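You operate a simulated robot arm through the tools that you are given. There is no shell and no other tool. Be economical: measure what you need, move in short steps, check, and stop when the job is done.

Carry out the task below with a simulated two-armed robot. There is one attempt and no reset: what you move stays moved.

## Task
Take the storage jar and put it in the black-handled milk pan. Then take the white whipping paddle on the wooden worktop and put it away on the island shelf on the wooden worktop side. Then open the store cupboard door, take the jug of cream and put it on the store cupboard shelf and shut the door again. Then fetch the butter dish and set it on the serving tray. Then put the yellow bag clip from the wooden worktop on the brown sideboard. The order counts. Set down upright: jug of cream, bag clip.

The check looks at the end state, three seconds after you hand in, the way a careful person would. Anything else that was tipped, shoved, dropped, spilled or broken makes it a failure.

## Robot
Two 7-joint arms with fingered hands on one trunk, on a base that drives. Base frame: it is fixed to the floor where the robot stands at the start and does not move with it; the origin is under the middle of the robot, x ahead of it, y to its left, z up; the surface under the hand at the start is at about z = 0.9. Readings come in m, rad, newtons and seconds.
The left shoulder is at the start at [0.08, 0.241, 1.843], the right one opposite. With the tool pointing down near the work surface each hand reaches from about 0.1 to 0.82 m from the robot's upright axis, wherever it stands, measured 20 degrees to its own side. Places, roughly: bag clip [-1.5, -1, 1]; black-handled milk pan (32x17x10 cm) [-2.8, 3, 0.9]; brown sideboard [0.6, -0.2, 0.9]; butter dish (9x9x4 cm) [-1, -0.8, 0.9]; island shelf on the wooden worktop side [-1.4, 0.7, 0.1]; jug of cream [-0.5, -1.25, 1]; serving tray (43x26x8 cm) [-0.9, 1.1, 0.1]; storage jar [0.5, 0, 0.25]; store cupboard door [-0.3, -0.8, 0.5]; store cupboard shelf [-0.3, -1, 0.5]; white whipping paddle (13x13x9 cm) [0.5, -0.9, 0.9]. Payload 4.9 kg a hand.
The tool frame of a hand sits at the grasp point between the pads (the TCP): z along the fingers, y along the line on which they close. The tips reach 0.032 m beyond it. Largest opening 0.2 m; the body of the gripper starts 0.089 m behind the TCP. The gripper is a hand of 4 fingers: y runs from the thumb to the fingers, the wrist lies at [0, 0, -0.267] in the tool frame, and closing takes about 1.5 s.
Orientation is that of the tool frame in the base frame, as a unit quaternion [x, y, z, w]. With the fingers straight down and closing along the base's y, the tool's x points along the base's -x, its y along +y and its z along -z.

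## Interface
- The arms move only by the tool nudge_tool. It takes "left_moves", "right_moves" or both (then of equal length, played together; a hand with none holds still); each is a list of rows, each an object (a shift or turn left out is 0, a gripper value left out holds the last) with "dp": the shift along the tool's x, y, z in m, a list of three; "angular": the turn, a rotation vector about the tool's x, y, z in rad, a list of three; "gripper": the opening, from 0 (shut) to 1 (fully open). In form: [{"dp": [dx, dy, dz], "angular": [ax, ay, az], "gripper": gripper}, ...]. A call has 1 to 10 rows; each row is the pose to reach, as a shift and turn from the pose commanded when the call began, along the tool's axes at that moment. A row lasts 0.2 s, in which the tool goes at most 0.05 m and 0.15 rad; a call with a longer step from one row to the next is refused whole, and so is a gripper value outside its range. A pose out of reach is approached as far as the arm can. The call stops where the force on the tool passes 40 N (or 10 N more than at its start, if that is more) or the arm is blocked; 0.2 s more then pass. The fingers move at their own pace (about 0.072 m/s each) and stop on an object; they squeeze with about 24 N. The grip force told is the motor's: it shows also when the fingers shut on nothing. Time passes only in rows, and 0.2 s behind the last, so rows that repeat a pose let the fingers close. The reply holds the time, the measured pose of the TCP, the force on the tool along the base axes, the opening and the grip force, in the units named above and with some noise, with the torque about the TCP (base axes, N m) and any sound that the robot's microphone picked up.
- Cameras (640 x 400 px; columns grow to the right, rows downward): "scene" is now at [0.0627, -0.0469, 1.9739]; the picture's right is [-0.85, -0.53, 0.00], its down [-0.50, 0.79, -0.36] and it looks along [0.19, -0.31, -0.93] (base axes); focal length 214 px, centre (320, 200). "left" rides on the left gripper at [-0.069, -0.069, -0.116] in its tool frame; the picture's right is [0.71, -0.71, 0.00], its down [0.54, 0.54, -0.64] and it looks along [0.45, 0.45, 0.77] (tool axes); focal length 226 px, centre (320, 200). "right" rides on the right gripper at [0.069, -0.069, -0.116] in its tool frame; the picture's right is [0.71, 0.71, 0.00], its down [-0.54, 0.54, -0.64] and it looks along [-0.45, 0.45, 0.77] (tool axes); focal length 226 px, centre (320, 200). There is no depth. A picture from a camera that has moved, and an enlarged one, comes with that camera's place and axes in the base frame and with its lens.
- grab_frame(camera): a new picture of that camera. It takes no simulated time.
- lift_body(by): slides the trunk up (or, below 0, down) by that many m; the arms and the scene camera ride with it, the base frame stays. It gives what a move gives, with no picture.
- roll_base(legs): drives the robot by 1 to 6 legs, each [ahead, left, turn to the left] in m, m and rad, along the robot's own axes; the way and the turn of a leg run together, so that a leg with both is an arc; at most 1.5 m and 3.142 rad a leg. The arms and the cameras ride along, it lands a little off, and it stops where it bumps. It gives what a move gives.
- preshape(shape, hand): the hand has 4 fingers and takes this shape, open, in about a second: jaw (thumb against the fingers, like two jaws); tri (thumb and two fingers); tip (a fingertip pinch); poke (one finger out to press); point (the index stretched); flat (the hand flat); cup (the hand cupped); fist (a fist). The gripper value then closes the fingers along that shape, each until it touches; the sizes above hold for jaw. It gives what a move gives, with no picture.
- turn_head(pan, tilt): turns the head with the scene camera to pan (to the left, within 1.501 rad either way) and tilt (down, from -0.506 to 1.204), counted from straight ahead of the robot. It gives what a move gives.
- close_up(camera, box): a new picture of the part [left, top, right, bottom] of that camera's present view, enlarged. It takes no simulated time.
- finish_job(): hands the job in; it is judged then, once.

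Work in short steps. Places have to be worked out from the pictures, the camera data and where the tool is seen: move nearer, look again, correct. Check each grasp and each placing, and mend what went wrong. You have 186 turns and 174 pictures in all, those below and enlarged ones among them. Open the grippers and draw the arms clear of the work before you hand the job in, unless the task says otherwise; then end with one line.

The tools are called as a command line: name --argument value ..., lists and objects as JSON in quotes. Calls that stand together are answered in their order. nudge_tool: Moves the arms, as the interface text tells. Its arguments: {"type":"object","properties":{"left_moves":{"type":"array"},"right_moves":{"type":"array"}},"required":[]} The other tools are called the same way: lift_body (by) slides the trunk up or down; preshape (shape, hand) gives the hand a shape; roll_base (legs) drives the base; turn_head (pan, tilt) turns the head that bears the scene camera; grab_frame (camera) takes a picture; close_up (camera, box) takes an enlarged picture of a part of a camera's view; finish_job () hands the job in.

At the start:

```text
time: 0.0
left_eef_pos: [0.5841, -0.0667, 1.2023]
left_orientation: [0.0, 1.0, 0.0, 0.0]
left_ft_force: [0.1, 0.6, 0.7]
left_ft_torque: [-0.01, 0.0, 0.0]
left_width: 0.1998
left_grasp_force: 0.1
left_shape: jaw
right_eef_pos: [0.3756, -0.5632, 1.1511]
right_orientation: [0.0, 1.0, 0.001, 0.0]
right_ft_force: [0.1, -0.1, 0.9]
right_ft_torque: [-0.01, 0.01, -0.03]
right_width: 0.1999
right_grasp_force: 0.0
right_shape: jaw
trunk travel left (down, up): [-0.751, 0.089]
robot x, y, heading: [-0.0002, 0.0006, 0.004]
head pan, tilt: [-1.009, 1.201]
```

scene: 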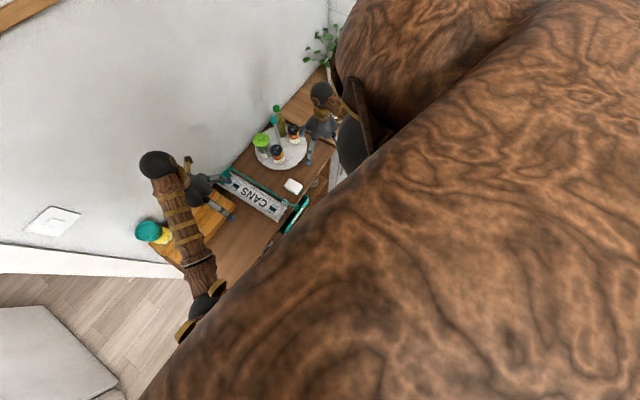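
right: 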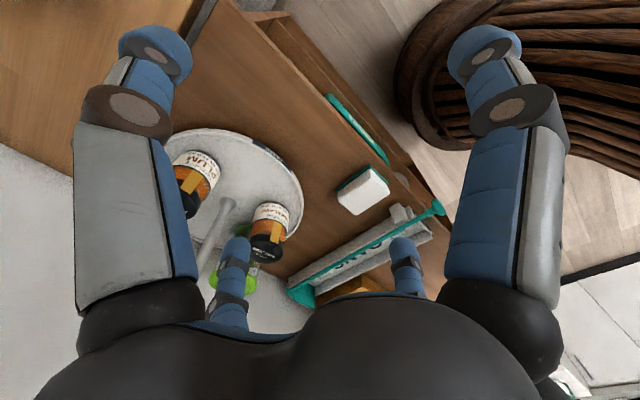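
left: 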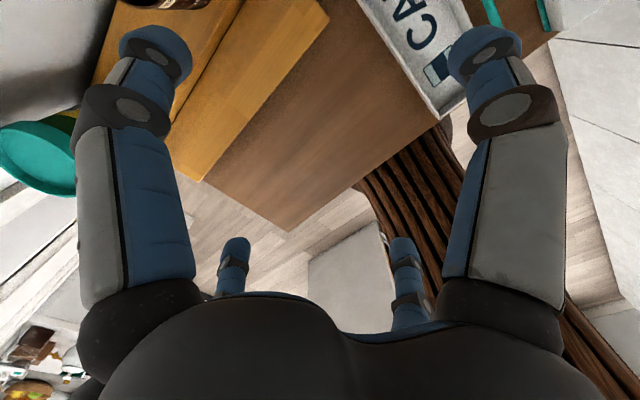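

I start by surveying the room: head straight ahead first.

turn_head --pan 0 --tilt 0.9

grab_frame --camera "scene"

turn_head --pan -1.5 --tilt 0.6

grab_frame --camera "scene"

turn_head --pan 1.5 --tilt 0.6

grab_frame --camera "scene"

```text
time: 1.3
left_eef_pos: [0.5821, -0.0662, 1.2036]
left_orientation: [0.0, 1.0, 0.0, -0.001]
left_ft_force: [-0.4, 0.9, -0.6]
left_ft_torque: [0.01, -0.01, 0.01]
left_width: 0.2001
left_grasp_force: 0.2
left_shape: jaw
right_eef_pos: [0.3756, -0.563, 1.1498]
right_orientation: [0.0, 1.0, 0.0, 0.0]
right_ft_force: [0.3, -0.7, 0.4]
right_ft_torque: [-0.02, -0.01, -0.02]
right_width: 0.1999
right_grasp_force: 0.1
right_shape: jaw
trunk travel left (down, up): [-0.751, 0.089]
robot x, y, heading: [-0.0019, 0.0005, -0.002]
head pan, tilt: [0.0, 0.901]
```

```text
170 pictures are left
camera scene: at [0.1084, 0.0003, 1.9937], right [0.0, -1.0, 0.0], down [-0.78, 0.0, -0.62], along [0.62, 0.0, -0.78], focal length 214 px, centre (320, 200)
```

scene: 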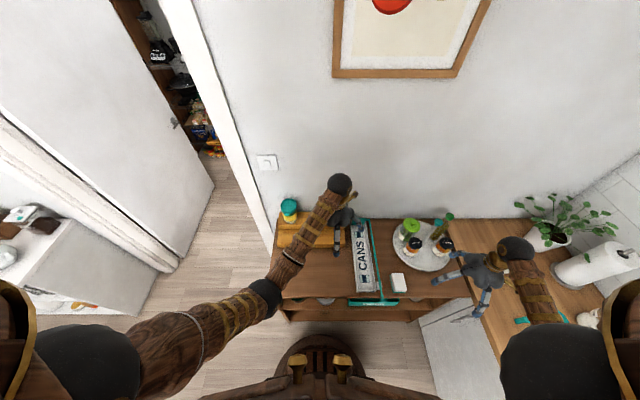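

```text
time: 2.9
left_eef_pos: [0.582, -0.0666, 1.2032]
left_orientation: [0.0, 1.0, 0.001, 0.001]
left_ft_force: [-0.1, 0.7, 0.1]
left_ft_torque: [0.01, 0.02, 0.0]
left_width: 0.1997
left_grasp_force: 0.1
left_shape: jaw
right_eef_pos: [0.3754, -0.5637, 1.1518]
right_orientation: [-0.001, 1.0, 0.0, 0.0]
right_ft_force: [-0.3, -1.5, -0.5]
right_ft_torque: [-0.03, 0.0, -0.03]
right_width: 0.2002
right_grasp_force: 0.0
right_shape: jaw
trunk travel left (down, up): [-0.751, 0.089]
robot x, y, heading: [-0.0013, -0.0002, -0.003]
head pan, tilt: [-1.499, 0.6]
```

```text
169 pictures are left
camera scene: at [0.0393, -0.0878, 2.0185], right [-1.0, -0.07, 0.0], down [-0.04, 0.56, -0.82], along [0.06, -0.82, -0.57], focal length 214 px, centre (320, 200)
```

scene: 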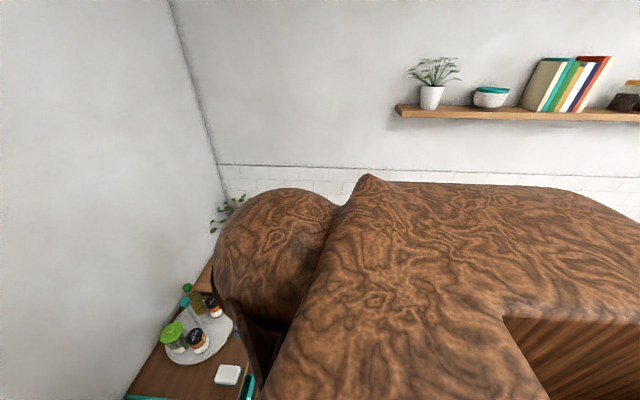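

```text
time: 5.5
left_eef_pos: [0.5831, -0.0656, 1.2027]
left_orientation: [0.0, 1.0, 0.0, 0.0]
left_ft_force: [-0.9, 0.3, 0.1]
left_ft_torque: [0.01, -0.01, -0.02]
left_width: 0.2
left_grasp_force: 0.1
left_shape: jaw
right_eef_pos: [0.3762, -0.5636, 1.1498]
right_orientation: [0.0, 1.0, -0.001, 0.001]
right_ft_force: [0.0, 0.0, 0.4]
right_ft_torque: [-0.01, 0.01, 0.03]
right_width: 0.2
right_grasp_force: 0.1
right_shape: jaw
trunk travel left (down, up): [-0.751, 0.089]
robot x, y, heading: [0.0002, 0.0003, -0.0]
head pan, tilt: [1.499, 0.6]
```

```text
168 pictures are left
camera scene: at [0.0393, 0.0886, 2.0185], right [1.0, -0.07, 0.0], down [-0.04, -0.56, -0.83], along [0.06, 0.82, -0.56], focal length 214 px, centre (320, 200)
```

scene: 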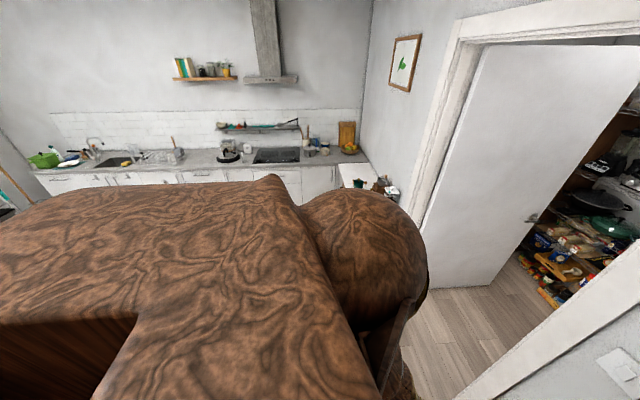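

The sideboard lies ahead, a worktop to the right. I back off a little and look down at the sideboard's open shelf.

roll_base --legs '[[-0.4, 0, 0]]'

turn_head --pan 0 --tilt 0.8

grab_frame --camera "scene"

grab_frame --camera "left"

grab_frame --camera "right"

```text
time: 8.0
left_eef_pos: [0.1881, -0.0714, 1.2019]
left_orientation: [0.008, 1.0, 0.0, -0.001]
left_ft_force: [-0.2, 0.4, -0.4]
left_ft_torque: [0.0, 0.08, 0.0]
left_width: 0.1999
left_grasp_force: 0.2
left_shape: jaw
right_eef_pos: [-0.0259, -0.567, 1.1499]
right_orientation: [0.008, 1.0, 0.0, -0.001]
right_ft_force: [-0.2, -0.9, 0.0]
right_ft_torque: [-0.04, 0.07, -0.02]
right_width: 0.2002
right_grasp_force: 0.0
right_shape: jaw
trunk travel left (down, up): [-0.751, 0.089]
robot x, y, heading: [-0.3983, 0.002, -0.014]
head pan, tilt: [1.499, 0.6]
```

```text
time: 9.6
left_eef_pos: [0.1849, -0.0716, 1.2027]
left_orientation: [0.007, 1.0, -0.001, 0.0]
left_ft_force: [-0.8, -0.4, -1.2]
left_ft_torque: [0.02, 0.02, -0.02]
left_width: 0.1999
left_grasp_force: 0.1
left_shape: jaw
right_eef_pos: [-0.0292, -0.5661, 1.1513]
right_orientation: [0.007, 1.0, 0.0, 0.0]
right_ft_force: [0.3, -0.5, 0.4]
right_ft_torque: [-0.02, -0.01, 0.03]
right_width: 0.1999
right_grasp_force: 0.1
right_shape: jaw
trunk travel left (down, up): [-0.751, 0.089]
robot x, y, heading: [-0.3922, 0.0005, -0.017]
head pan, tilt: [0.0, 0.799]
```

```text
167 pictures are left
camera scene: at [-0.283, 0.0019, 2.0017], right [-0.01, -1.0, 0.0], down [-0.72, 0.01, -0.7], along [0.7, -0.01, -0.72], focal length 214 px, centre (320, 200)
```

scene: 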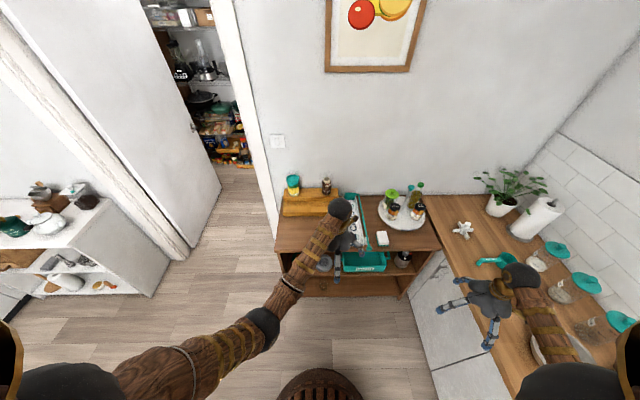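

```text
166 pictures are left
camera left: at [0.2542, -0.1413, 1.3198], right [-0.72, -0.7, 0.0], down [-0.53, 0.55, 0.64], along [-0.45, 0.46, -0.77], focal length 226 px, centre (320, 200)
```

left: 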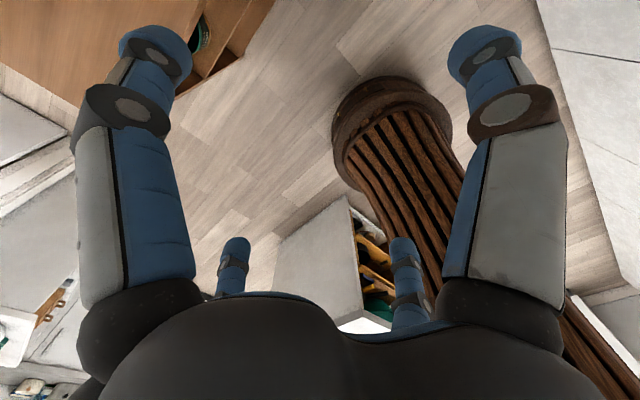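

```text
165 pictures are left
camera right: at [-0.1008, -0.6343, 1.2664], right [-0.7, 0.72, 0.0], down [0.55, 0.53, 0.64], along [0.46, 0.45, -0.77], focal length 226 px, centre (320, 200)
```

right: 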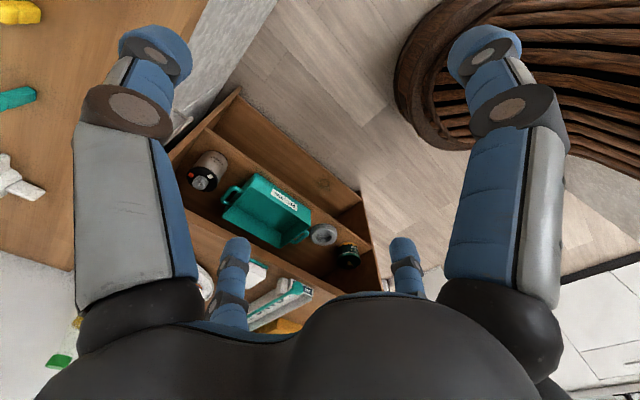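

I zoom on the sideboard shelf to identify the jar.

close_up --camera "scene" --box '[260, 170, 460, 300]'

close_up --camera "right" --box '[160, 80, 400, 330]'

```text
3.08 times, centred on (360, 235) of scene
camera zoom: at [-0.283, 0.0019, 2.0017], right [-0.01, -1.0, 0.0], down [-0.72, 0.01, -0.7], along [0.7, -0.01, -0.72], focal length 660 px, centre (197, 92)
```

zoom: 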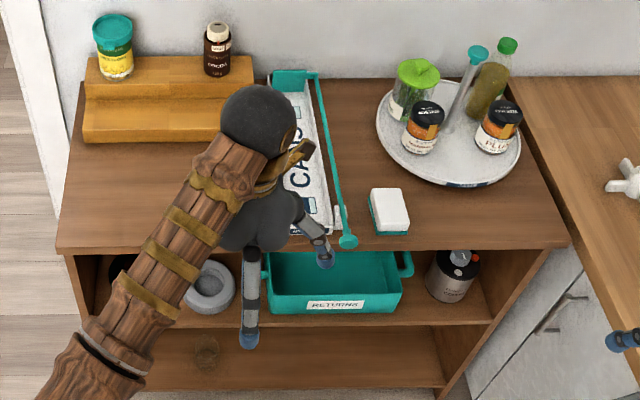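

```text
1.60 times, centred on (280, 205) of right
camera zoom: at [-0.1008, -0.6343, 1.2664], right [-0.7, 0.72, 0.0], down [0.55, 0.53, 0.64], along [0.46, 0.45, -0.77], focal length 362 px, centre (384, 192)
```

zoom: 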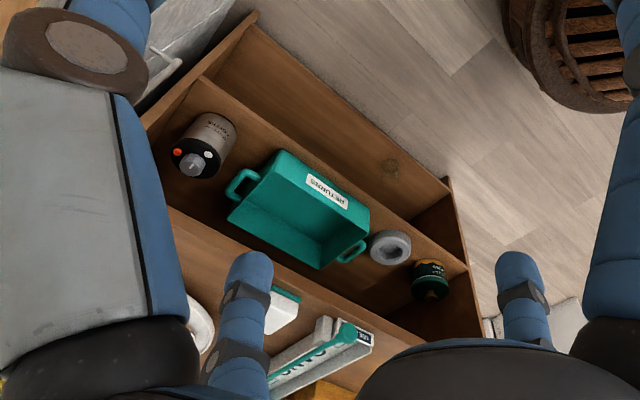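

A glass jar seems to stand on the bottom shelf at about [0.5, 0]. I swing the left arm aside, lower the trunk and look closer.

nudge_tool --left_moves '[{"dp": [0, 0.05, 0]}, {"dp": [0, 0.1, 0]}, {"dp": [0, 0.15, 0]}, {"dp": [0.03, 0.2, 0]}, {"dp": [0.06, 0.25, 0]}, {"dp": [0.09, 0.29, 0]}, {"dp": [0.12, 0.33, 0]}, {"dp": [0.15, 0.37, 0]}]'

grab_frame --camera "scene"

```text
refused: row 4 steps farther than a row can; nothing moved
```

```text
162 pictures are left
camera scene: at [-0.283, 0.0019, 2.0017], right [-0.01, -1.0, 0.0], down [-0.72, 0.01, -0.7], along [0.7, -0.01, -0.72], focal length 214 px, centre (320, 200)
```

scene: 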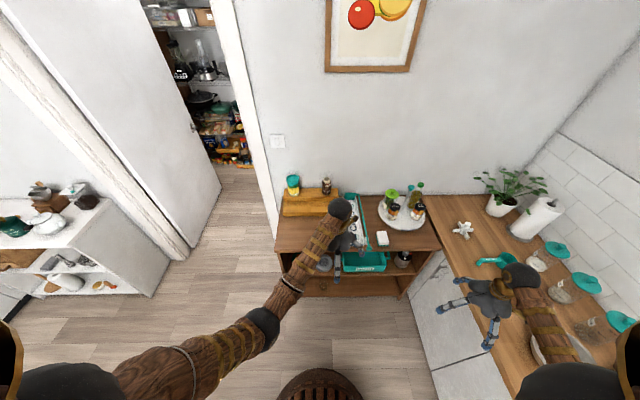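

I resend with legal steps, and tuck the right arm in away from the worktop at the same time.

nudge_tool --left_moves '[{"dp": [0, 0.048, 0]}, {"dp": [0, 0.096, 0]}, {"dp": [0, 0.144, 0]}, {"dp": [0.02, 0.188, 0]}, {"dp": [0.04, 0.232, 0]}, {"dp": [0.06, 0.276, 0]}, {"dp": [0.08, 0.32, 0]}, {"dp": [0.1, 0.364, 0]}]' --right_moves '[{"dp": [0, 0.04, 0]}, {"dp": [0, 0.08, 0]}, {"dp": [0, 0.12, 0]}, {"dp": [0, 0.16, 0]}, {"dp": [0, 0.2, 0]}, {"dp": [0, 0.24, 0]}, {"dp": [0, 0.24, 0]}, {"dp": [0, 0.24, 0]}]'

lift_body --by -0.3

grab_frame --camera "scene"

```text
time: 11.3
left_eef_pos: [0.094, 0.2694, 1.2031]
left_orientation: [0.038, 0.999, 0.001, 0.0]
left_ft_force: [-1.9, 4.0, 0.2]
left_ft_torque: [-0.41, -0.15, 0.04]
left_width: 0.1997
left_grasp_force: 0.1
left_shape: jaw
right_eef_pos: [-0.0255, -0.3292, 1.1479]
right_orientation: [0.008, 1.0, 0.002, 0.0]
right_ft_force: [0.1, 0.3, -0.7]
right_ft_torque: [0.06, -0.04, 0.02]
right_width: 0.2001
right_grasp_force: 0.2
right_shape: jaw
trunk travel left (down, up): [-0.751, 0.089]
robot x, y, heading: [-0.397, 0.0028, -0.011]
head pan, tilt: [0.0, 0.799]
```

```text
time: 14.3
left_eef_pos: [0.0926, 0.2948, 0.9017]
left_orientation: [0.008, 1.0, 0.0, 0.0]
left_ft_force: [0.3, 0.7, 0.2]
left_ft_torque: [-0.01, 0.04, -0.02]
left_width: 0.1999
left_grasp_force: 0.1
left_shape: jaw
right_eef_pos: [-0.0256, -0.3278, 0.8466]
right_orientation: [0.008, 1.0, 0.0, 0.0]
right_ft_force: [0.0, -0.1, 0.1]
right_ft_torque: [-0.03, 0.0, -0.04]
right_width: 0.1997
right_grasp_force: 0.0
right_shape: jaw
trunk travel left (down, up): [-0.451, 0.389]
robot x, y, heading: [-0.3926, 0.003, -0.021]
head pan, tilt: [0.0, 0.799]
```

```text
161 pictures are left
camera scene: at [-0.2823, 0.002, 1.7017], right [-0.02, -1.0, 0.0], down [-0.72, 0.01, -0.7], along [0.7, -0.01, -0.72], focal length 214 px, centre (320, 200)
```

scene: 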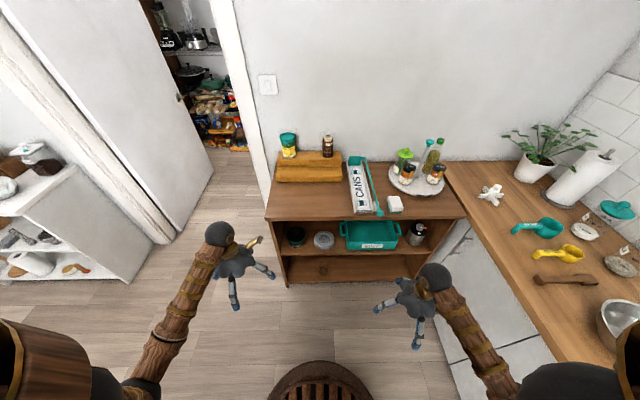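

close_up --camera "scene" --box '[260, 130, 480, 300]'

```text
2.35 times, centred on (370, 215) of scene
camera zoom: at [-0.2823, 0.002, 1.7017], right [-0.02, -1.0, 0.0], down [-0.72, 0.01, -0.7], along [0.7, -0.01, -0.72], focal length 505 px, centre (202, 165)
```

zoom: 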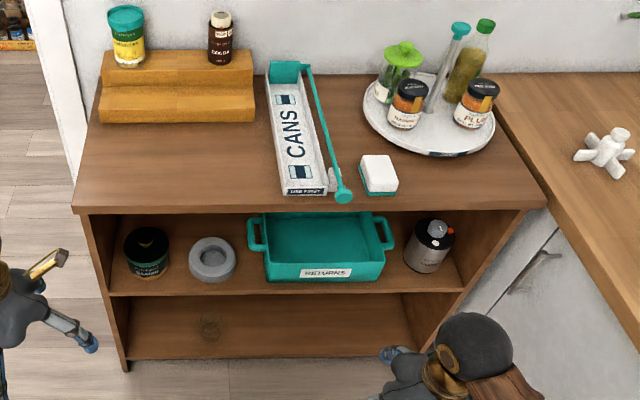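

The "jar" on the bottom shelf is only a wood knot. I lower the trunk more and look level into the sideboard's bottom compartment.

lift_body --by -0.44

turn_head --pan 0 --tilt 0.75

grab_frame --camera "scene"

```text
refused: -0.44 is not a number from -0.4 to 0.4
```

```text
time: 15.0
left_eef_pos: [0.0915, 0.2946, 0.9031]
left_orientation: [0.008, 1.0, 0.0, 0.0]
left_ft_force: [-0.2, 0.6, 0.6]
left_ft_torque: [0.03, -0.01, -0.03]
left_width: 0.1999
left_grasp_force: 0.1
left_shape: jaw
right_eef_pos: [-0.0249, -0.3273, 0.8486]
right_orientation: [0.007, 1.0, -0.001, 0.001]
right_ft_force: [1.7, -0.5, 0.5]
right_ft_torque: [0.01, 0.02, -0.01]
right_width: 0.2
right_grasp_force: 0.1
right_shape: jaw
trunk travel left (down, up): [-0.451, 0.389]
robot x, y, heading: [-0.3998, 0.0027, -0.017]
head pan, tilt: [0.0, 0.75]
```

```text
159 pictures are left
camera scene: at [-0.2801, 0.002, 1.7056], right [-0.02, -1.0, 0.0], down [-0.68, 0.01, -0.73], along [0.73, -0.01, -0.68], focal length 214 px, centre (320, 200)
```

scene: 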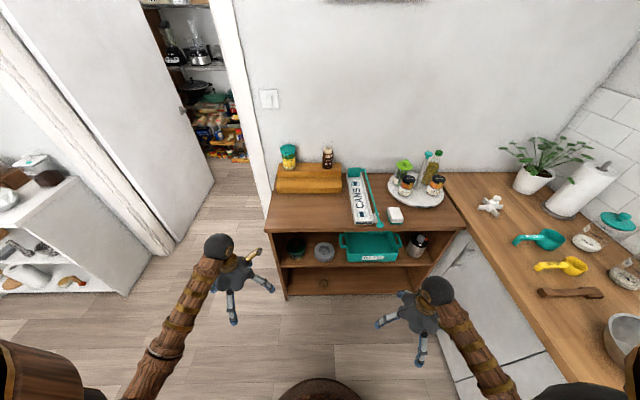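

lift_body --by -0.4

turn_head --pan 0 --tilt 0.7

grab_frame --camera "scene"

```text
time: 18.8
left_eef_pos: [0.0935, 0.2956, 0.5024]
left_orientation: [0.008, 1.0, -0.001, 0.001]
left_ft_force: [-0.2, -0.1, 0.5]
left_ft_torque: [-0.02, 0.0, -0.01]
left_width: 0.2001
left_grasp_force: 0.0
left_shape: jaw
right_eef_pos: [-0.0246, -0.328, 0.4479]
right_orientation: [0.008, 1.0, 0.0, 0.0]
right_ft_force: [0.5, 0.0, -0.1]
right_ft_torque: [0.02, 0.02, 0.02]
right_width: 0.1998
right_grasp_force: 0.1
right_shape: jaw
trunk travel left (down, up): [-0.051, 0.789]
robot x, y, heading: [-0.3973, 0.002, -0.012]
head pan, tilt: [0.0, 0.75]
```

```text
time: 19.4
left_eef_pos: [0.0924, 0.2953, 0.5018]
left_orientation: [0.008, 1.0, 0.001, 0.0]
left_ft_force: [0.0, -0.1, -0.3]
left_ft_torque: [0.01, 0.01, 0.0]
left_width: 0.1999
left_grasp_force: 0.0
left_shape: jaw
right_eef_pos: [-0.0255, -0.3282, 0.449]
right_orientation: [0.008, 1.0, 0.0, 0.0]
right_ft_force: [-0.4, -0.4, -0.8]
right_ft_torque: [0.0, 0.06, -0.01]
right_width: 0.2001
right_grasp_force: 0.1
right_shape: jaw
trunk travel left (down, up): [-0.051, 0.789]
robot x, y, heading: [-0.3963, 0.0053, -0.016]
head pan, tilt: [0.0, 0.7]
```

```text
158 pictures are left
camera scene: at [-0.278, 0.002, 1.3098], right [-0.02, -1.0, 0.0], down [-0.64, 0.01, -0.76], along [0.76, -0.01, -0.64], focal length 214 px, centre (320, 200)
```

scene: 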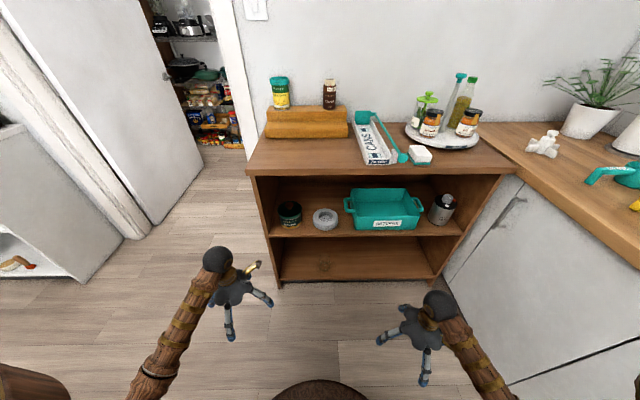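

close_up --camera "scene" --box '[240, 60, 500, 300]'

close_up --camera "scene" --box '[260, 180, 360, 250]'

```text
1.67 times, centred on (370, 180) of scene
camera zoom: at [-0.278, 0.002, 1.3098], right [-0.02, -1.0, 0.0], down [-0.64, 0.01, -0.76], along [0.76, -0.01, -0.64], focal length 358 px, centre (237, 233)
```

zoom: 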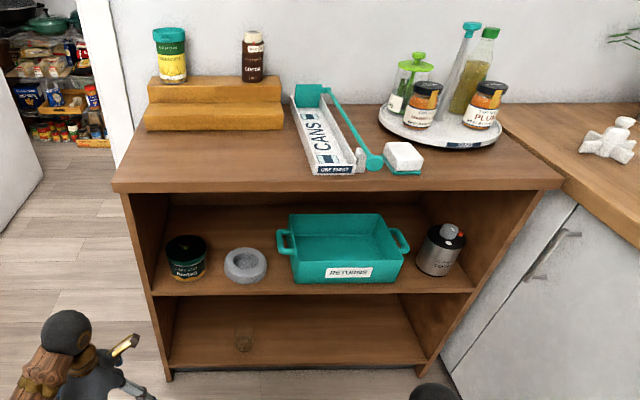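

```text
5.71 times, centred on (310, 215) of scene
camera zoom: at [-0.278, 0.002, 1.3098], right [-0.02, -1.0, 0.0], down [-0.64, 0.01, -0.76], along [0.76, -0.01, -0.64], focal length 1226 px, centre (377, 114)
```

zoom: 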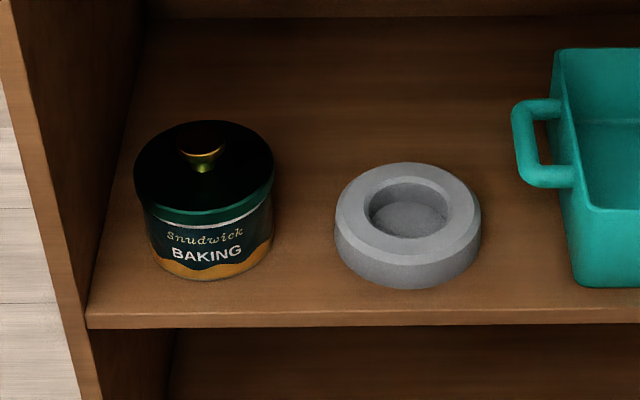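

The thing on the bottom shelf now looks like a transparent glass after all; zoom in.

close_up --camera "scene" --box '[280, 230, 370, 290]'

```text
6.67 times, centred on (325, 260) of scene
camera zoom: at [-0.278, 0.002, 1.3098], right [-0.02, -1.0, 0.0], down [-0.64, 0.01, -0.76], along [0.76, -0.01, -0.64], focal length 1430 px, centre (287, -200)
```

zoom: 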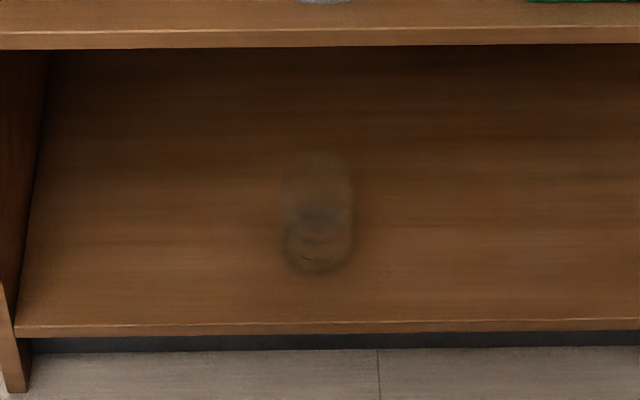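

The storage jar is a clear glass jar on the bottom shelf near [0.48, -0.04], shelf top about z 0.12–0.2. I move the base slightly right/ahead, then pitch the left hand forward.

roll_base --legs '[[0.1, -0.1, 0.012]]'

nudge_tool --left_moves '[{"angular": [0, -0.14, 0], "dp": [0, -0.03, 0]}, {"angular": [0, -0.28, 0], "dp": [0, -0.06, 0]}, {"angular": [0, -0.42, 0], "dp": [0, -0.09, 0]}, {"angular": [0, -0.56, 0], "dp": [0, -0.12, 0]}, {"angular": [0, -0.7, 0], "dp": [0, -0.15, 0]}, {"angular": [0, -0.84, 0], "dp": [0, -0.18, 0.03]}, {"angular": [0, -0.96, 0], "dp": [0, -0.2, 0.06]}, {"angular": [0, -0.96, 0], "dp": [0, -0.22, 0.1]}, {"angular": [0, -0.96, 0], "dp": [0, -0.24, 0.13]}]'

grab_frame --camera "scene"

grab_frame --camera "left"

```text
time: 20.8
left_eef_pos: [0.1861, 0.202, 0.5019]
left_orientation: [0.0, 1.0, 0.0, 0.0]
left_ft_force: [-0.4, -0.2, 0.4]
left_ft_torque: [-0.04, 0.01, -0.03]
left_width: 0.2001
left_grasp_force: 0.0
left_shape: jaw
right_eef_pos: [0.0786, -0.4214, 0.4473]
right_orientation: [-0.001, 1.0, 0.001, 0.0]
right_ft_force: [-0.8, 0.5, -0.1]
right_ft_torque: [0.03, 0.0, -0.01]
right_width: 0.2001
right_grasp_force: 0.1
right_shape: jaw
trunk travel left (down, up): [-0.051, 0.789]
robot x, y, heading: [-0.2998, -0.0945, 0.007]
head pan, tilt: [0.0, 0.7]
```

```text
time: 22.8
left_eef_pos: [0.2136, -0.0485, 0.3868]
left_orientation: [0.001, 0.888, 0.001, 0.461]
left_ft_force: [-0.3, -0.2, 0.1]
left_ft_torque: [0.01, -0.02, 0.03]
left_width: 0.1997
left_grasp_force: 0.1
left_shape: jaw
left hand out of reach, approached as far as the arm can: row 7, 8, 9
right_eef_pos: [0.0784, -0.4225, 0.4469]
right_orientation: [0.0, 1.0, 0.0, 0.0]
right_ft_force: [-0.3, -0.1, -0.4]
right_ft_torque: [-0.01, 0.01, 0.01]
right_width: 0.1997
right_grasp_force: 0.1
right_shape: jaw
trunk travel left (down, up): [-0.051, 0.789]
robot x, y, heading: [-0.2955, -0.0967, 0.006]
head pan, tilt: [0.0, 0.7]
```

```text
154 pictures are left
camera scene: at [-0.1799, -0.0976, 1.3099], right [0.0, -1.0, 0.0], down [-0.64, 0.0, -0.76], along [0.76, 0.0, -0.64], focal length 214 px, centre (320, 200)
```

scene: 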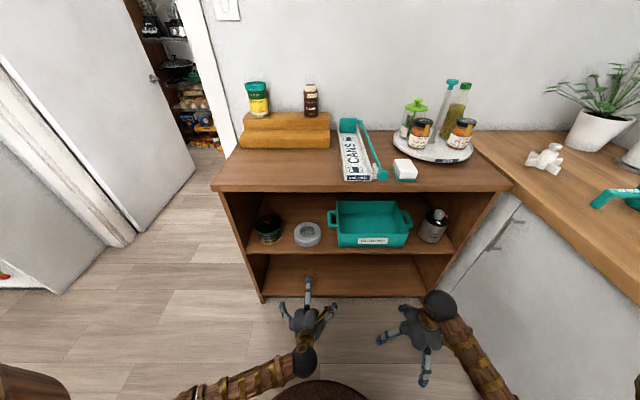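

```text
153 pictures are left
camera left: at [0.1598, -0.118, 0.511], right [-0.41, -0.71, -0.58], down [-0.84, 0.54, -0.07], along [0.36, 0.46, -0.81], focal length 226 px, centre (320, 200)
```

left: 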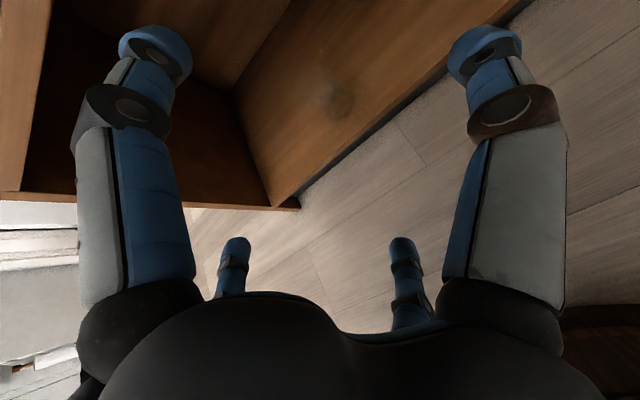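

The left camera shows the glass jar (at about [0.45, -0.055]). I advance along the tool axis toward it.

nudge_tool --left_moves '[{"dp": [-0.01, -0.004, 0.045]}, {"dp": [-0.02, -0.01, 0.09]}, {"dp": [-0.029, -0.012, 0.13]}, {"dp": [-0.029, -0.012, 0.165]}]'

grab_frame --camera "left"

close_up --camera "scene" --box '[240, 180, 440, 320]'

```text
time: 23.8
left_eef_pos: [0.3653, -0.0624, 0.3141]
left_orientation: [-0.001, 0.888, 0.0, 0.46]
left_ft_force: [1.0, -0.3, 0.2]
left_ft_torque: [-0.02, 0.02, -0.07]
left_width: 0.2001
left_grasp_force: 0.0
left_shape: jaw
right_eef_pos: [0.0791, -0.4224, 0.4473]
right_orientation: [-0.001, 1.0, 0.0, 0.0]
right_ft_force: [0.0, -0.7, 0.2]
right_ft_torque: [0.02, -0.02, 0.0]
right_width: 0.1998
right_grasp_force: 0.0
right_shape: jaw
trunk travel left (down, up): [-0.051, 0.789]
robot x, y, heading: [-0.2967, -0.0983, 0.0]
head pan, tilt: [0.0, 0.7]
```

```text
152 pictures are left
camera left: at [0.3116, -0.1302, 0.437], right [-0.4, -0.71, -0.58], down [-0.84, 0.54, -0.07], along [0.36, 0.46, -0.81], focal length 226 px, centre (320, 200)
```

left: 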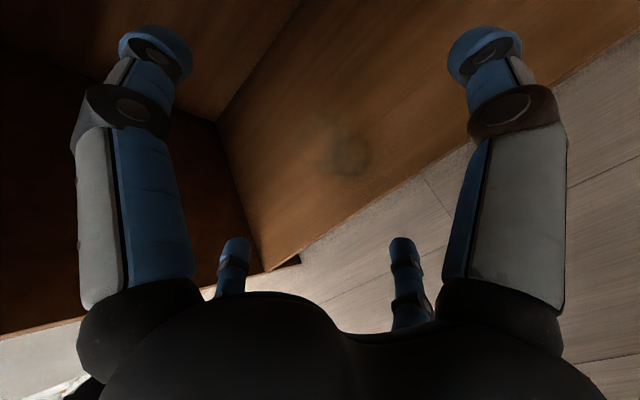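

```text
2.86 times, centred on (340, 250) of scene
camera zoom: at [-0.1797, -0.0973, 1.3099], right [0.0, -1.0, 0.0], down [-0.64, 0.0, -0.76], along [0.76, 0.0, -0.64], focal length 613 px, centre (263, 57)
```

zoom: 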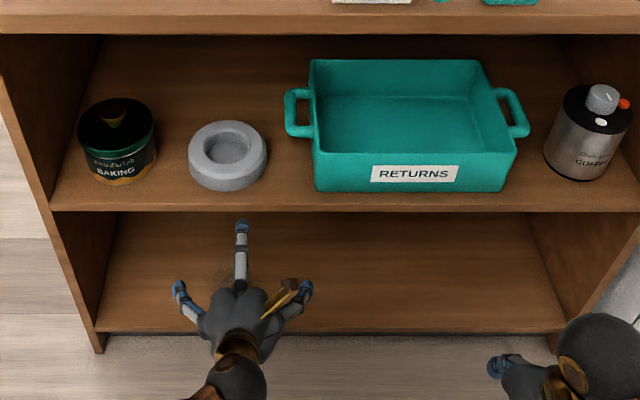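

In "jaw" the four fingers stand in a cross, awkward near the shelf. I check how the "tip" shape looks.

preshape --shape "tip" --hand "left"

grab_frame --camera "left"

close_up --camera "scene" --box '[270, 220, 400, 320]'

```text
time: 24.7
left_eef_pos: [0.366, -0.0623, 0.3146]
left_orientation: [0.0, 0.887, 0.0, 0.462]
left_ft_force: [-0.7, -0.4, 0.0]
left_ft_torque: [-0.01, 0.02, -0.05]
left_width: 0.2001
left_grasp_force: 0.1
left_shape: tip
right_eef_pos: [0.0798, -0.4221, 0.4478]
right_orientation: [-0.001, 1.0, 0.0, 0.0]
right_ft_force: [0.2, -0.4, 0.1]
right_ft_torque: [0.02, 0.01, -0.02]
right_width: 0.2001
right_grasp_force: 0.1
right_shape: jaw
trunk travel left (down, up): [-0.051, 0.789]
robot x, y, heading: [-0.2968, -0.0982, 0.003]
head pan, tilt: [0.0, 0.7]
```

```text
150 pictures are left
camera left: at [0.3112, -0.1303, 0.4378], right [-0.4, -0.71, -0.58], down [-0.84, 0.54, -0.07], along [0.37, 0.46, -0.81], focal length 226 px, centre (320, 200)
```

left: 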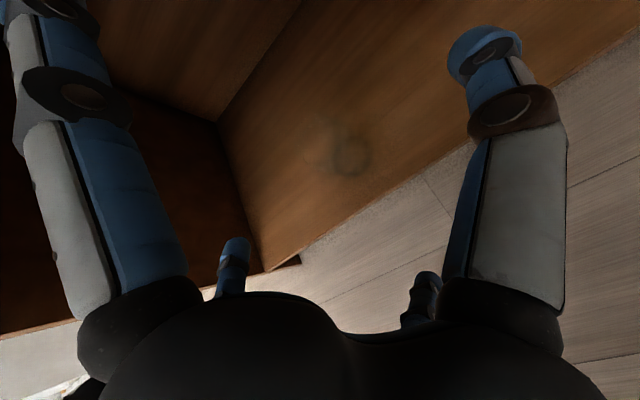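

```text
4.00 times, centred on (335, 270) of scene
camera zoom: at [-0.1799, -0.0967, 1.3099], right [0.0, -1.0, 0.0], down [-0.64, 0.0, -0.76], along [0.76, 0.0, -0.64], focal length 858 px, centre (260, -80)
```

zoom: 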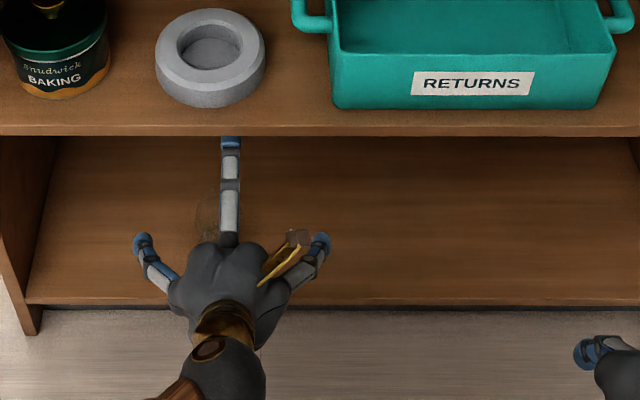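

Tip leaves side fingers stretched out. I return to jaw and get a closer look at the jar with the left camera.

preshape --shape "jaw" --hand "left"

close_up --camera "left" --box '[270, 90, 430, 190]'

```text
time: 25.6
left_eef_pos: [0.3664, -0.0619, 0.3138]
left_orientation: [-0.001, 0.887, 0.001, 0.462]
left_ft_force: [0.4, 0.1, -1.0]
left_ft_torque: [-0.01, -0.01, 0.0]
left_width: 0.2
left_grasp_force: 0.1
left_shape: jaw
right_eef_pos: [0.0782, -0.4227, 0.4485]
right_orientation: [-0.002, 1.0, 0.0, 0.0]
right_ft_force: [0.3, 0.3, 0.2]
right_ft_torque: [0.04, 0.02, 0.02]
right_width: 0.2
right_grasp_force: 0.0
right_shape: jaw
trunk travel left (down, up): [-0.051, 0.789]
robot x, y, heading: [-0.3003, -0.0991, 0.002]
head pan, tilt: [0.0, 0.7]
```

```text
4.00 times, centred on (350, 140) of left
camera zoom: at [0.3112, -0.1303, 0.4378], right [-0.4, -0.71, -0.58], down [-0.84, 0.54, -0.07], along [0.37, 0.46, -0.81], focal length 904 px, centre (200, 440)
```

zoom: 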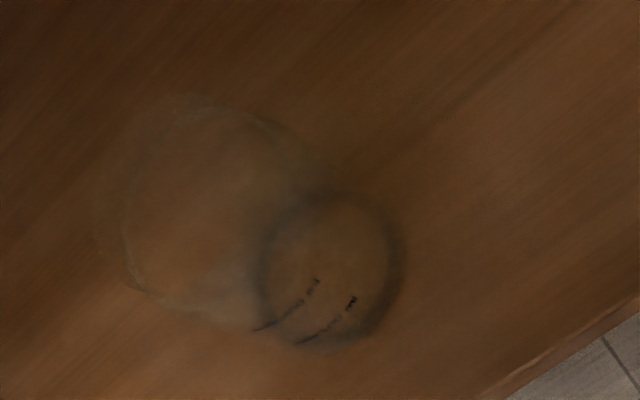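

Triangulating: shelf top z≈0.127, jar axis ≈(0.478,-0.04), about 9–10 cm tall, 6.5–7 cm wide. I roll the hand 45° so the fingers come as two per side, and pre-close to 0.12 m.

nudge_tool --left_moves '[{"angular": [0, 0, -0.14], "gripper": 0.62}, {"angular": [0, 0, -0.28]}, {"angular": [0, 0, -0.42]}, {"angular": [0, 0, -0.56]}, {"angular": [0, 0, -0.7]}, {"angular": [0, 0, -0.785]}]'

grab_frame --camera "left"

close_up --camera "scene" --box '[270, 220, 400, 320]'

```text
time: 27.0
left_eef_pos: [0.3745, -0.0327, 0.4151]
left_orientation: [-0.317, 0.836, -0.18, 0.41]
left_ft_force: [-1.0, -0.2, 0.2]
left_ft_torque: [0.03, 0.0, 0.02]
left_width: 0.1243
left_grasp_force: 0.1
left_shape: jaw
left hand out of reach, approached as far as the arm can: row 4, 5, 6
right_eef_pos: [0.0789, -0.4209, 0.4468]
right_orientation: [-0.002, 1.0, 0.001, 0.0]
right_ft_force: [-0.6, 1.4, 0.1]
right_ft_torque: [0.0, -0.02, 0.0]
right_width: 0.1998
right_grasp_force: 0.1
right_shape: jaw
trunk travel left (down, up): [-0.051, 0.789]
robot x, y, heading: [-0.298, -0.0984, 0.003]
head pan, tilt: [0.0, 0.7]
```

```text
147 pictures are left
camera left: at [0.3397, -0.031, 0.5626], right [-0.06, -1.0, -0.01], down [-0.97, 0.06, -0.23], along [0.23, -0.01, -0.97], focal length 226 px, centre (320, 200)
```

left: 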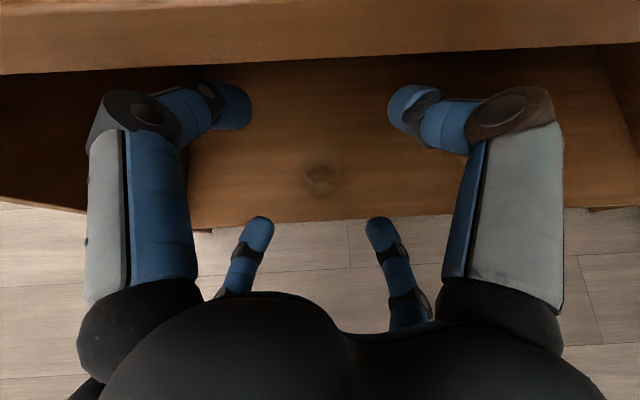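

```text
4.00 times, centred on (335, 270) of scene
camera zoom: at [-0.1796, -0.0971, 1.3098], right [0.0, -1.0, 0.0], down [-0.64, 0.0, -0.76], along [0.76, 0.0, -0.64], focal length 858 px, centre (260, -80)
```

zoom: 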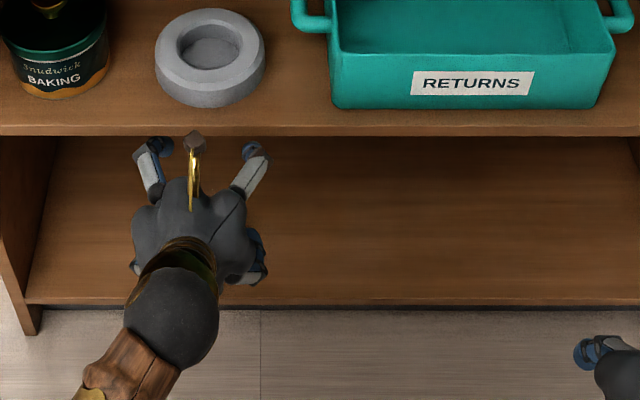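

The roll direction hit a joint limit (the hand rose to z 0.415). I try the opposite roll.

nudge_tool --left_moves '[{"angular": [0, 0, 0.14]}, {"angular": [0, 0, 0.28]}, {"angular": [0, 0, 0.42]}, {"angular": [0, 0, 0.56]}, {"angular": [0, 0, 0.7]}, {"angular": [0, 0, 0.84]}, {"angular": [0, 0, 0.98]}, {"angular": [0, 0, 1.12]}, {"angular": [0, 0, 1.26]}, {"angular": [0, 0, 1.4]}]'

nudge_tool --left_moves '[{"angular": [0, 0, 0.1]}, {"angular": [0, 0, 0.17]}]'

grab_frame --camera "left"

```text
time: 28.0
left_eef_pos: [0.3693, -0.027, 0.4064]
left_orientation: [-0.081, 0.893, -0.056, 0.438]
left_ft_force: [-20.8, 8.3, -14.8]
left_ft_torque: [-1.06, -1.4, 0.65]
left_width: 0.1203
left_grasp_force: 0.0
left_shape: jaw
right_eef_pos: [0.0784, -0.4206, 0.4478]
right_orientation: [-0.001, 1.0, 0.0, 0.0]
right_ft_force: [-0.6, -0.7, -0.4]
right_ft_torque: [0.01, -0.01, -0.04]
right_width: 0.1998
right_grasp_force: 0.1
right_shape: jaw
trunk travel left (down, up): [-0.051, 0.789]
robot x, y, heading: [-0.2963, -0.1021, 0.005]
head pan, tilt: [0.0, 0.7]
stopped in row 5 (left hand): the force on the tool passed its limit at 46 N (the readings are from after the stop); the commanded pose is now the measured one
```

```text
time: 28.5
left_eef_pos: [0.3677, -0.0237, 0.4055]
left_orientation: [-0.038, 0.897, -0.034, 0.439]
left_ft_force: [-19.7, 9.9, -14.3]
left_ft_torque: [-1.08, -1.49, 0.55]
left_width: 0.1204
left_grasp_force: 0.1
left_shape: jaw
right_eef_pos: [0.0796, -0.4191, 0.4467]
right_orientation: [-0.002, 1.0, 0.0, 0.0]
right_ft_force: [0.4, -0.6, 0.1]
right_ft_torque: [0.0, 0.01, -0.01]
right_width: 0.2
right_grasp_force: 0.1
right_shape: jaw
trunk travel left (down, up): [-0.051, 0.789]
robot x, y, heading: [-0.2999, -0.1018, 0.006]
head pan, tilt: [0.0, 0.7]
stopped in row 2 (left hand): the force on the tool passed its limit at 47 N (the readings are from after the stop); the commanded pose is now the measured one
```

```text
145 pictures are left
camera left: at [0.3222, -0.0829, 0.5376], right [-0.4, -0.77, -0.49], down [-0.86, 0.5, -0.08], along [0.31, 0.39, -0.87], focal length 226 px, centre (320, 200)
```

left: 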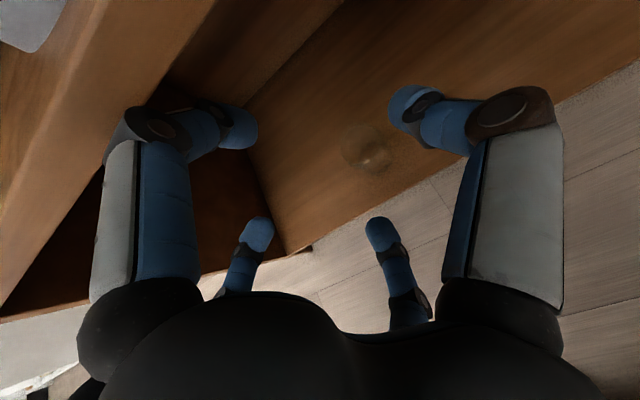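

The upper finger leaned on the middle shelf's edge. I pull straight back out.

nudge_tool --left_moves '[{"dp": [0.03, 0, -0.039]}, {"dp": [0.061, 0, -0.077]}, {"dp": [0.091, 0, -0.11]}]'

nudge_tool --left_moves '[{"angular": [0, 0, 0.14]}, {"angular": [0, 0, 0.28]}, {"angular": [0, 0, 0.42]}, {"angular": [0, 0, 0.56]}, {"angular": [0, 0, 0.7]}, {"angular": [0, 0, 0.82]}]'

grab_frame --camera "scene"

```text
time: 29.3
left_eef_pos: [0.2283, -0.0325, 0.4064]
left_orientation: [-0.038, 0.896, -0.035, 0.442]
left_ft_force: [-0.2, 0.9, 0.4]
left_ft_torque: [-0.01, 0.01, 0.03]
left_width: 0.1241
left_grasp_force: 0.1
left_shape: jaw
right_eef_pos: [0.0795, -0.422, 0.4489]
right_orientation: [-0.001, 1.0, 0.001, 0.0]
right_ft_force: [0.9, 0.4, -0.9]
right_ft_torque: [-0.02, 0.02, 0.02]
right_width: 0.1999
right_grasp_force: 0.0
right_shape: jaw
trunk travel left (down, up): [-0.051, 0.789]
robot x, y, heading: [-0.2997, -0.0965, 0.006]
head pan, tilt: [0.0, 0.7]
```

```text
time: 30.7
left_eef_pos: [0.2261, -0.032, 0.4023]
left_orientation: [0.325, 0.836, 0.144, 0.419]
left_ft_force: [-0.1, -0.3, 0.8]
left_ft_torque: [0.0, -0.03, 0.0]
left_width: 0.124
left_grasp_force: 0.0
left_shape: jaw
right_eef_pos: [0.0794, -0.4208, 0.4465]
right_orientation: [-0.002, 1.0, 0.0, -0.001]
right_ft_force: [0.0, -1.1, -0.5]
right_ft_torque: [0.02, -0.02, -0.02]
right_width: 0.1997
right_grasp_force: 0.1
right_shape: jaw
trunk travel left (down, up): [-0.051, 0.789]
robot x, y, heading: [-0.2982, -0.097, 0.005]
head pan, tilt: [0.0, 0.7]
```

```text
144 pictures are left
camera scene: at [-0.181, -0.0959, 1.3099], right [0.0, -1.0, 0.0], down [-0.64, 0.0, -0.76], along [0.76, 0.0, -0.64], focal length 214 px, centre (320, 200)
```

scene: 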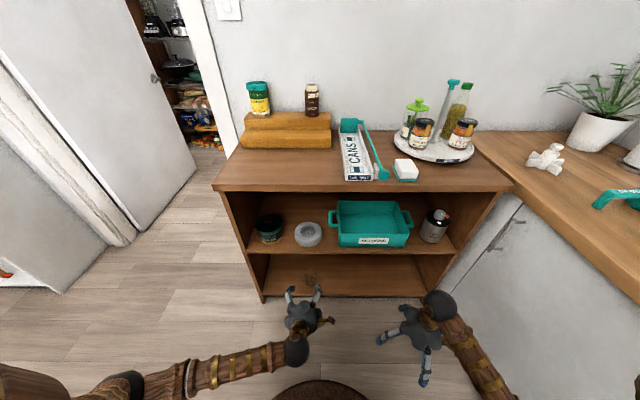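

Roll achieved. Move to the pre-grasp point (0.34,-0.04,0.23).

nudge_tool --left_moves '[{"dp": [0.01, -0.009, 0.039]}, {"dp": [0.02, -0.018, 0.078]}, {"dp": [0.03, -0.028, 0.117]}, {"dp": [0.04, -0.037, 0.156]}, {"dp": [0.049, -0.046, 0.1955]}]'

grab_frame --camera "left"

close_up --camera "scene" --box '[270, 220, 400, 320]'

```text
time: 31.9
left_eef_pos: [0.3432, -0.0382, 0.2308]
left_orientation: [0.324, 0.836, 0.145, 0.419]
left_ft_force: [1.3, 0.2, 1.2]
left_ft_torque: [-0.06, 0.05, -0.02]
left_width: 0.1241
left_grasp_force: 0.0
left_shape: jaw
right_eef_pos: [0.0784, -0.4212, 0.4476]
right_orientation: [-0.001, 1.0, -0.001, 0.0]
right_ft_force: [0.7, 0.1, 0.0]
right_ft_torque: [0.03, -0.02, -0.01]
right_width: 0.2
right_grasp_force: 0.0
right_shape: jaw
trunk travel left (down, up): [-0.051, 0.789]
robot x, y, heading: [-0.2983, -0.0965, 0.006]
head pan, tilt: [0.0, 0.7]
```

```text
143 pictures are left
camera left: at [0.2528, -0.1317, 0.3085], right [-0.61, -0.06, -0.79], down [-0.52, 0.78, 0.34], along [0.6, 0.62, -0.51], focal length 226 px, centre (320, 200)
```

left: 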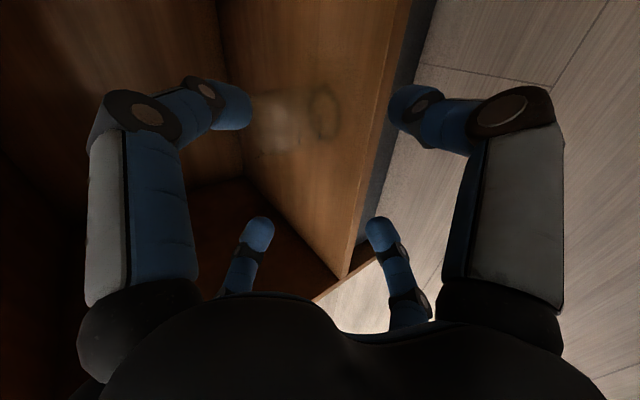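

```text
4.00 times, centred on (335, 270) of scene
camera zoom: at [-0.1808, -0.0965, 1.3099], right [0.0, -1.0, 0.0], down [-0.64, 0.0, -0.76], along [0.76, 0.0, -0.64], focal length 858 px, centre (260, -80)
```

zoom: 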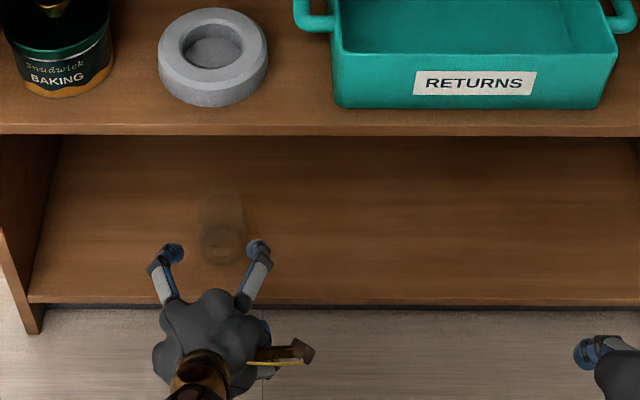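

The jar stands at ≈(0.476,-0.046), top z≈0.21. I lower a little and slide straight in with the fingers either side.

nudge_tool --left_moves '[{"dp": [0.0153, -0.0234, 0.0207], "gripper": 0.72}, {"dp": [-0.003, -0.006, 0.054]}, {"dp": [-0.021, 0.012, 0.087]}]'

close_up --camera "left" --box '[160, 40, 480, 240]'

close_up --camera "scene" --box '[280, 230, 370, 300]'

```text
time: 32.9
left_eef_pos: [0.4391, 0.0401, 0.1939]
left_orientation: [0.267, 0.857, 0.173, 0.404]
left_ft_force: [-17.9, 1.7, 1.9]
left_ft_torque: [0.27, 1.25, 0.97]
left_width: 0.1485
left_grasp_force: 0.0
left_shape: jaw
right_eef_pos: [0.0785, -0.4212, 0.4484]
right_orientation: [-0.003, 1.0, 0.0, 0.001]
right_ft_force: [-0.7, -0.4, -0.3]
right_ft_torque: [-0.02, -0.01, -0.01]
right_width: 0.1999
right_grasp_force: 0.2
right_shape: jaw
trunk travel left (down, up): [-0.051, 0.789]
robot x, y, heading: [-0.3006, -0.0973, 0.008]
head pan, tilt: [0.0, 0.7]
stopped in row 3 (left hand): the arm was blocked; the commanded pose is now the measured one
```

```text
2.00 times, centred on (320, 140) of left
camera zoom: at [0.3633, -0.0636, 0.272], right [-0.6, -0.14, -0.79], down [-0.62, 0.7, 0.35], along [0.51, 0.7, -0.51], focal length 452 px, centre (320, 320)
```

zoom: 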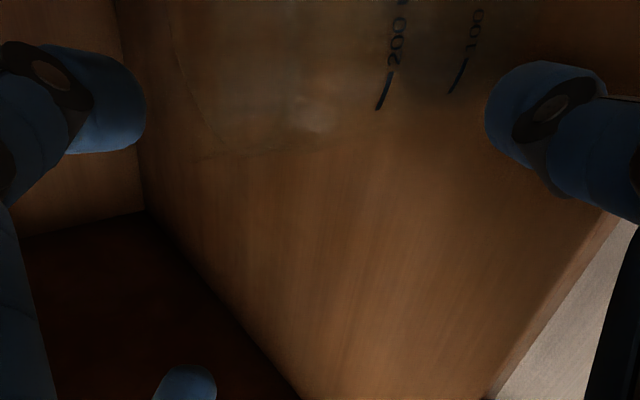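

```text
5.71 times, centred on (325, 265) of scene
camera zoom: at [-0.1833, -0.0965, 1.31], right [0.01, -1.0, 0.0], down [-0.64, 0.0, -0.77], along [0.77, 0.01, -0.64], focal length 1226 px, centre (291, -171)
```

zoom: 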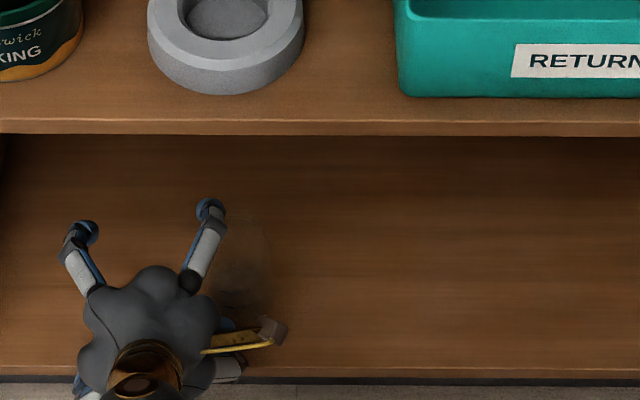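

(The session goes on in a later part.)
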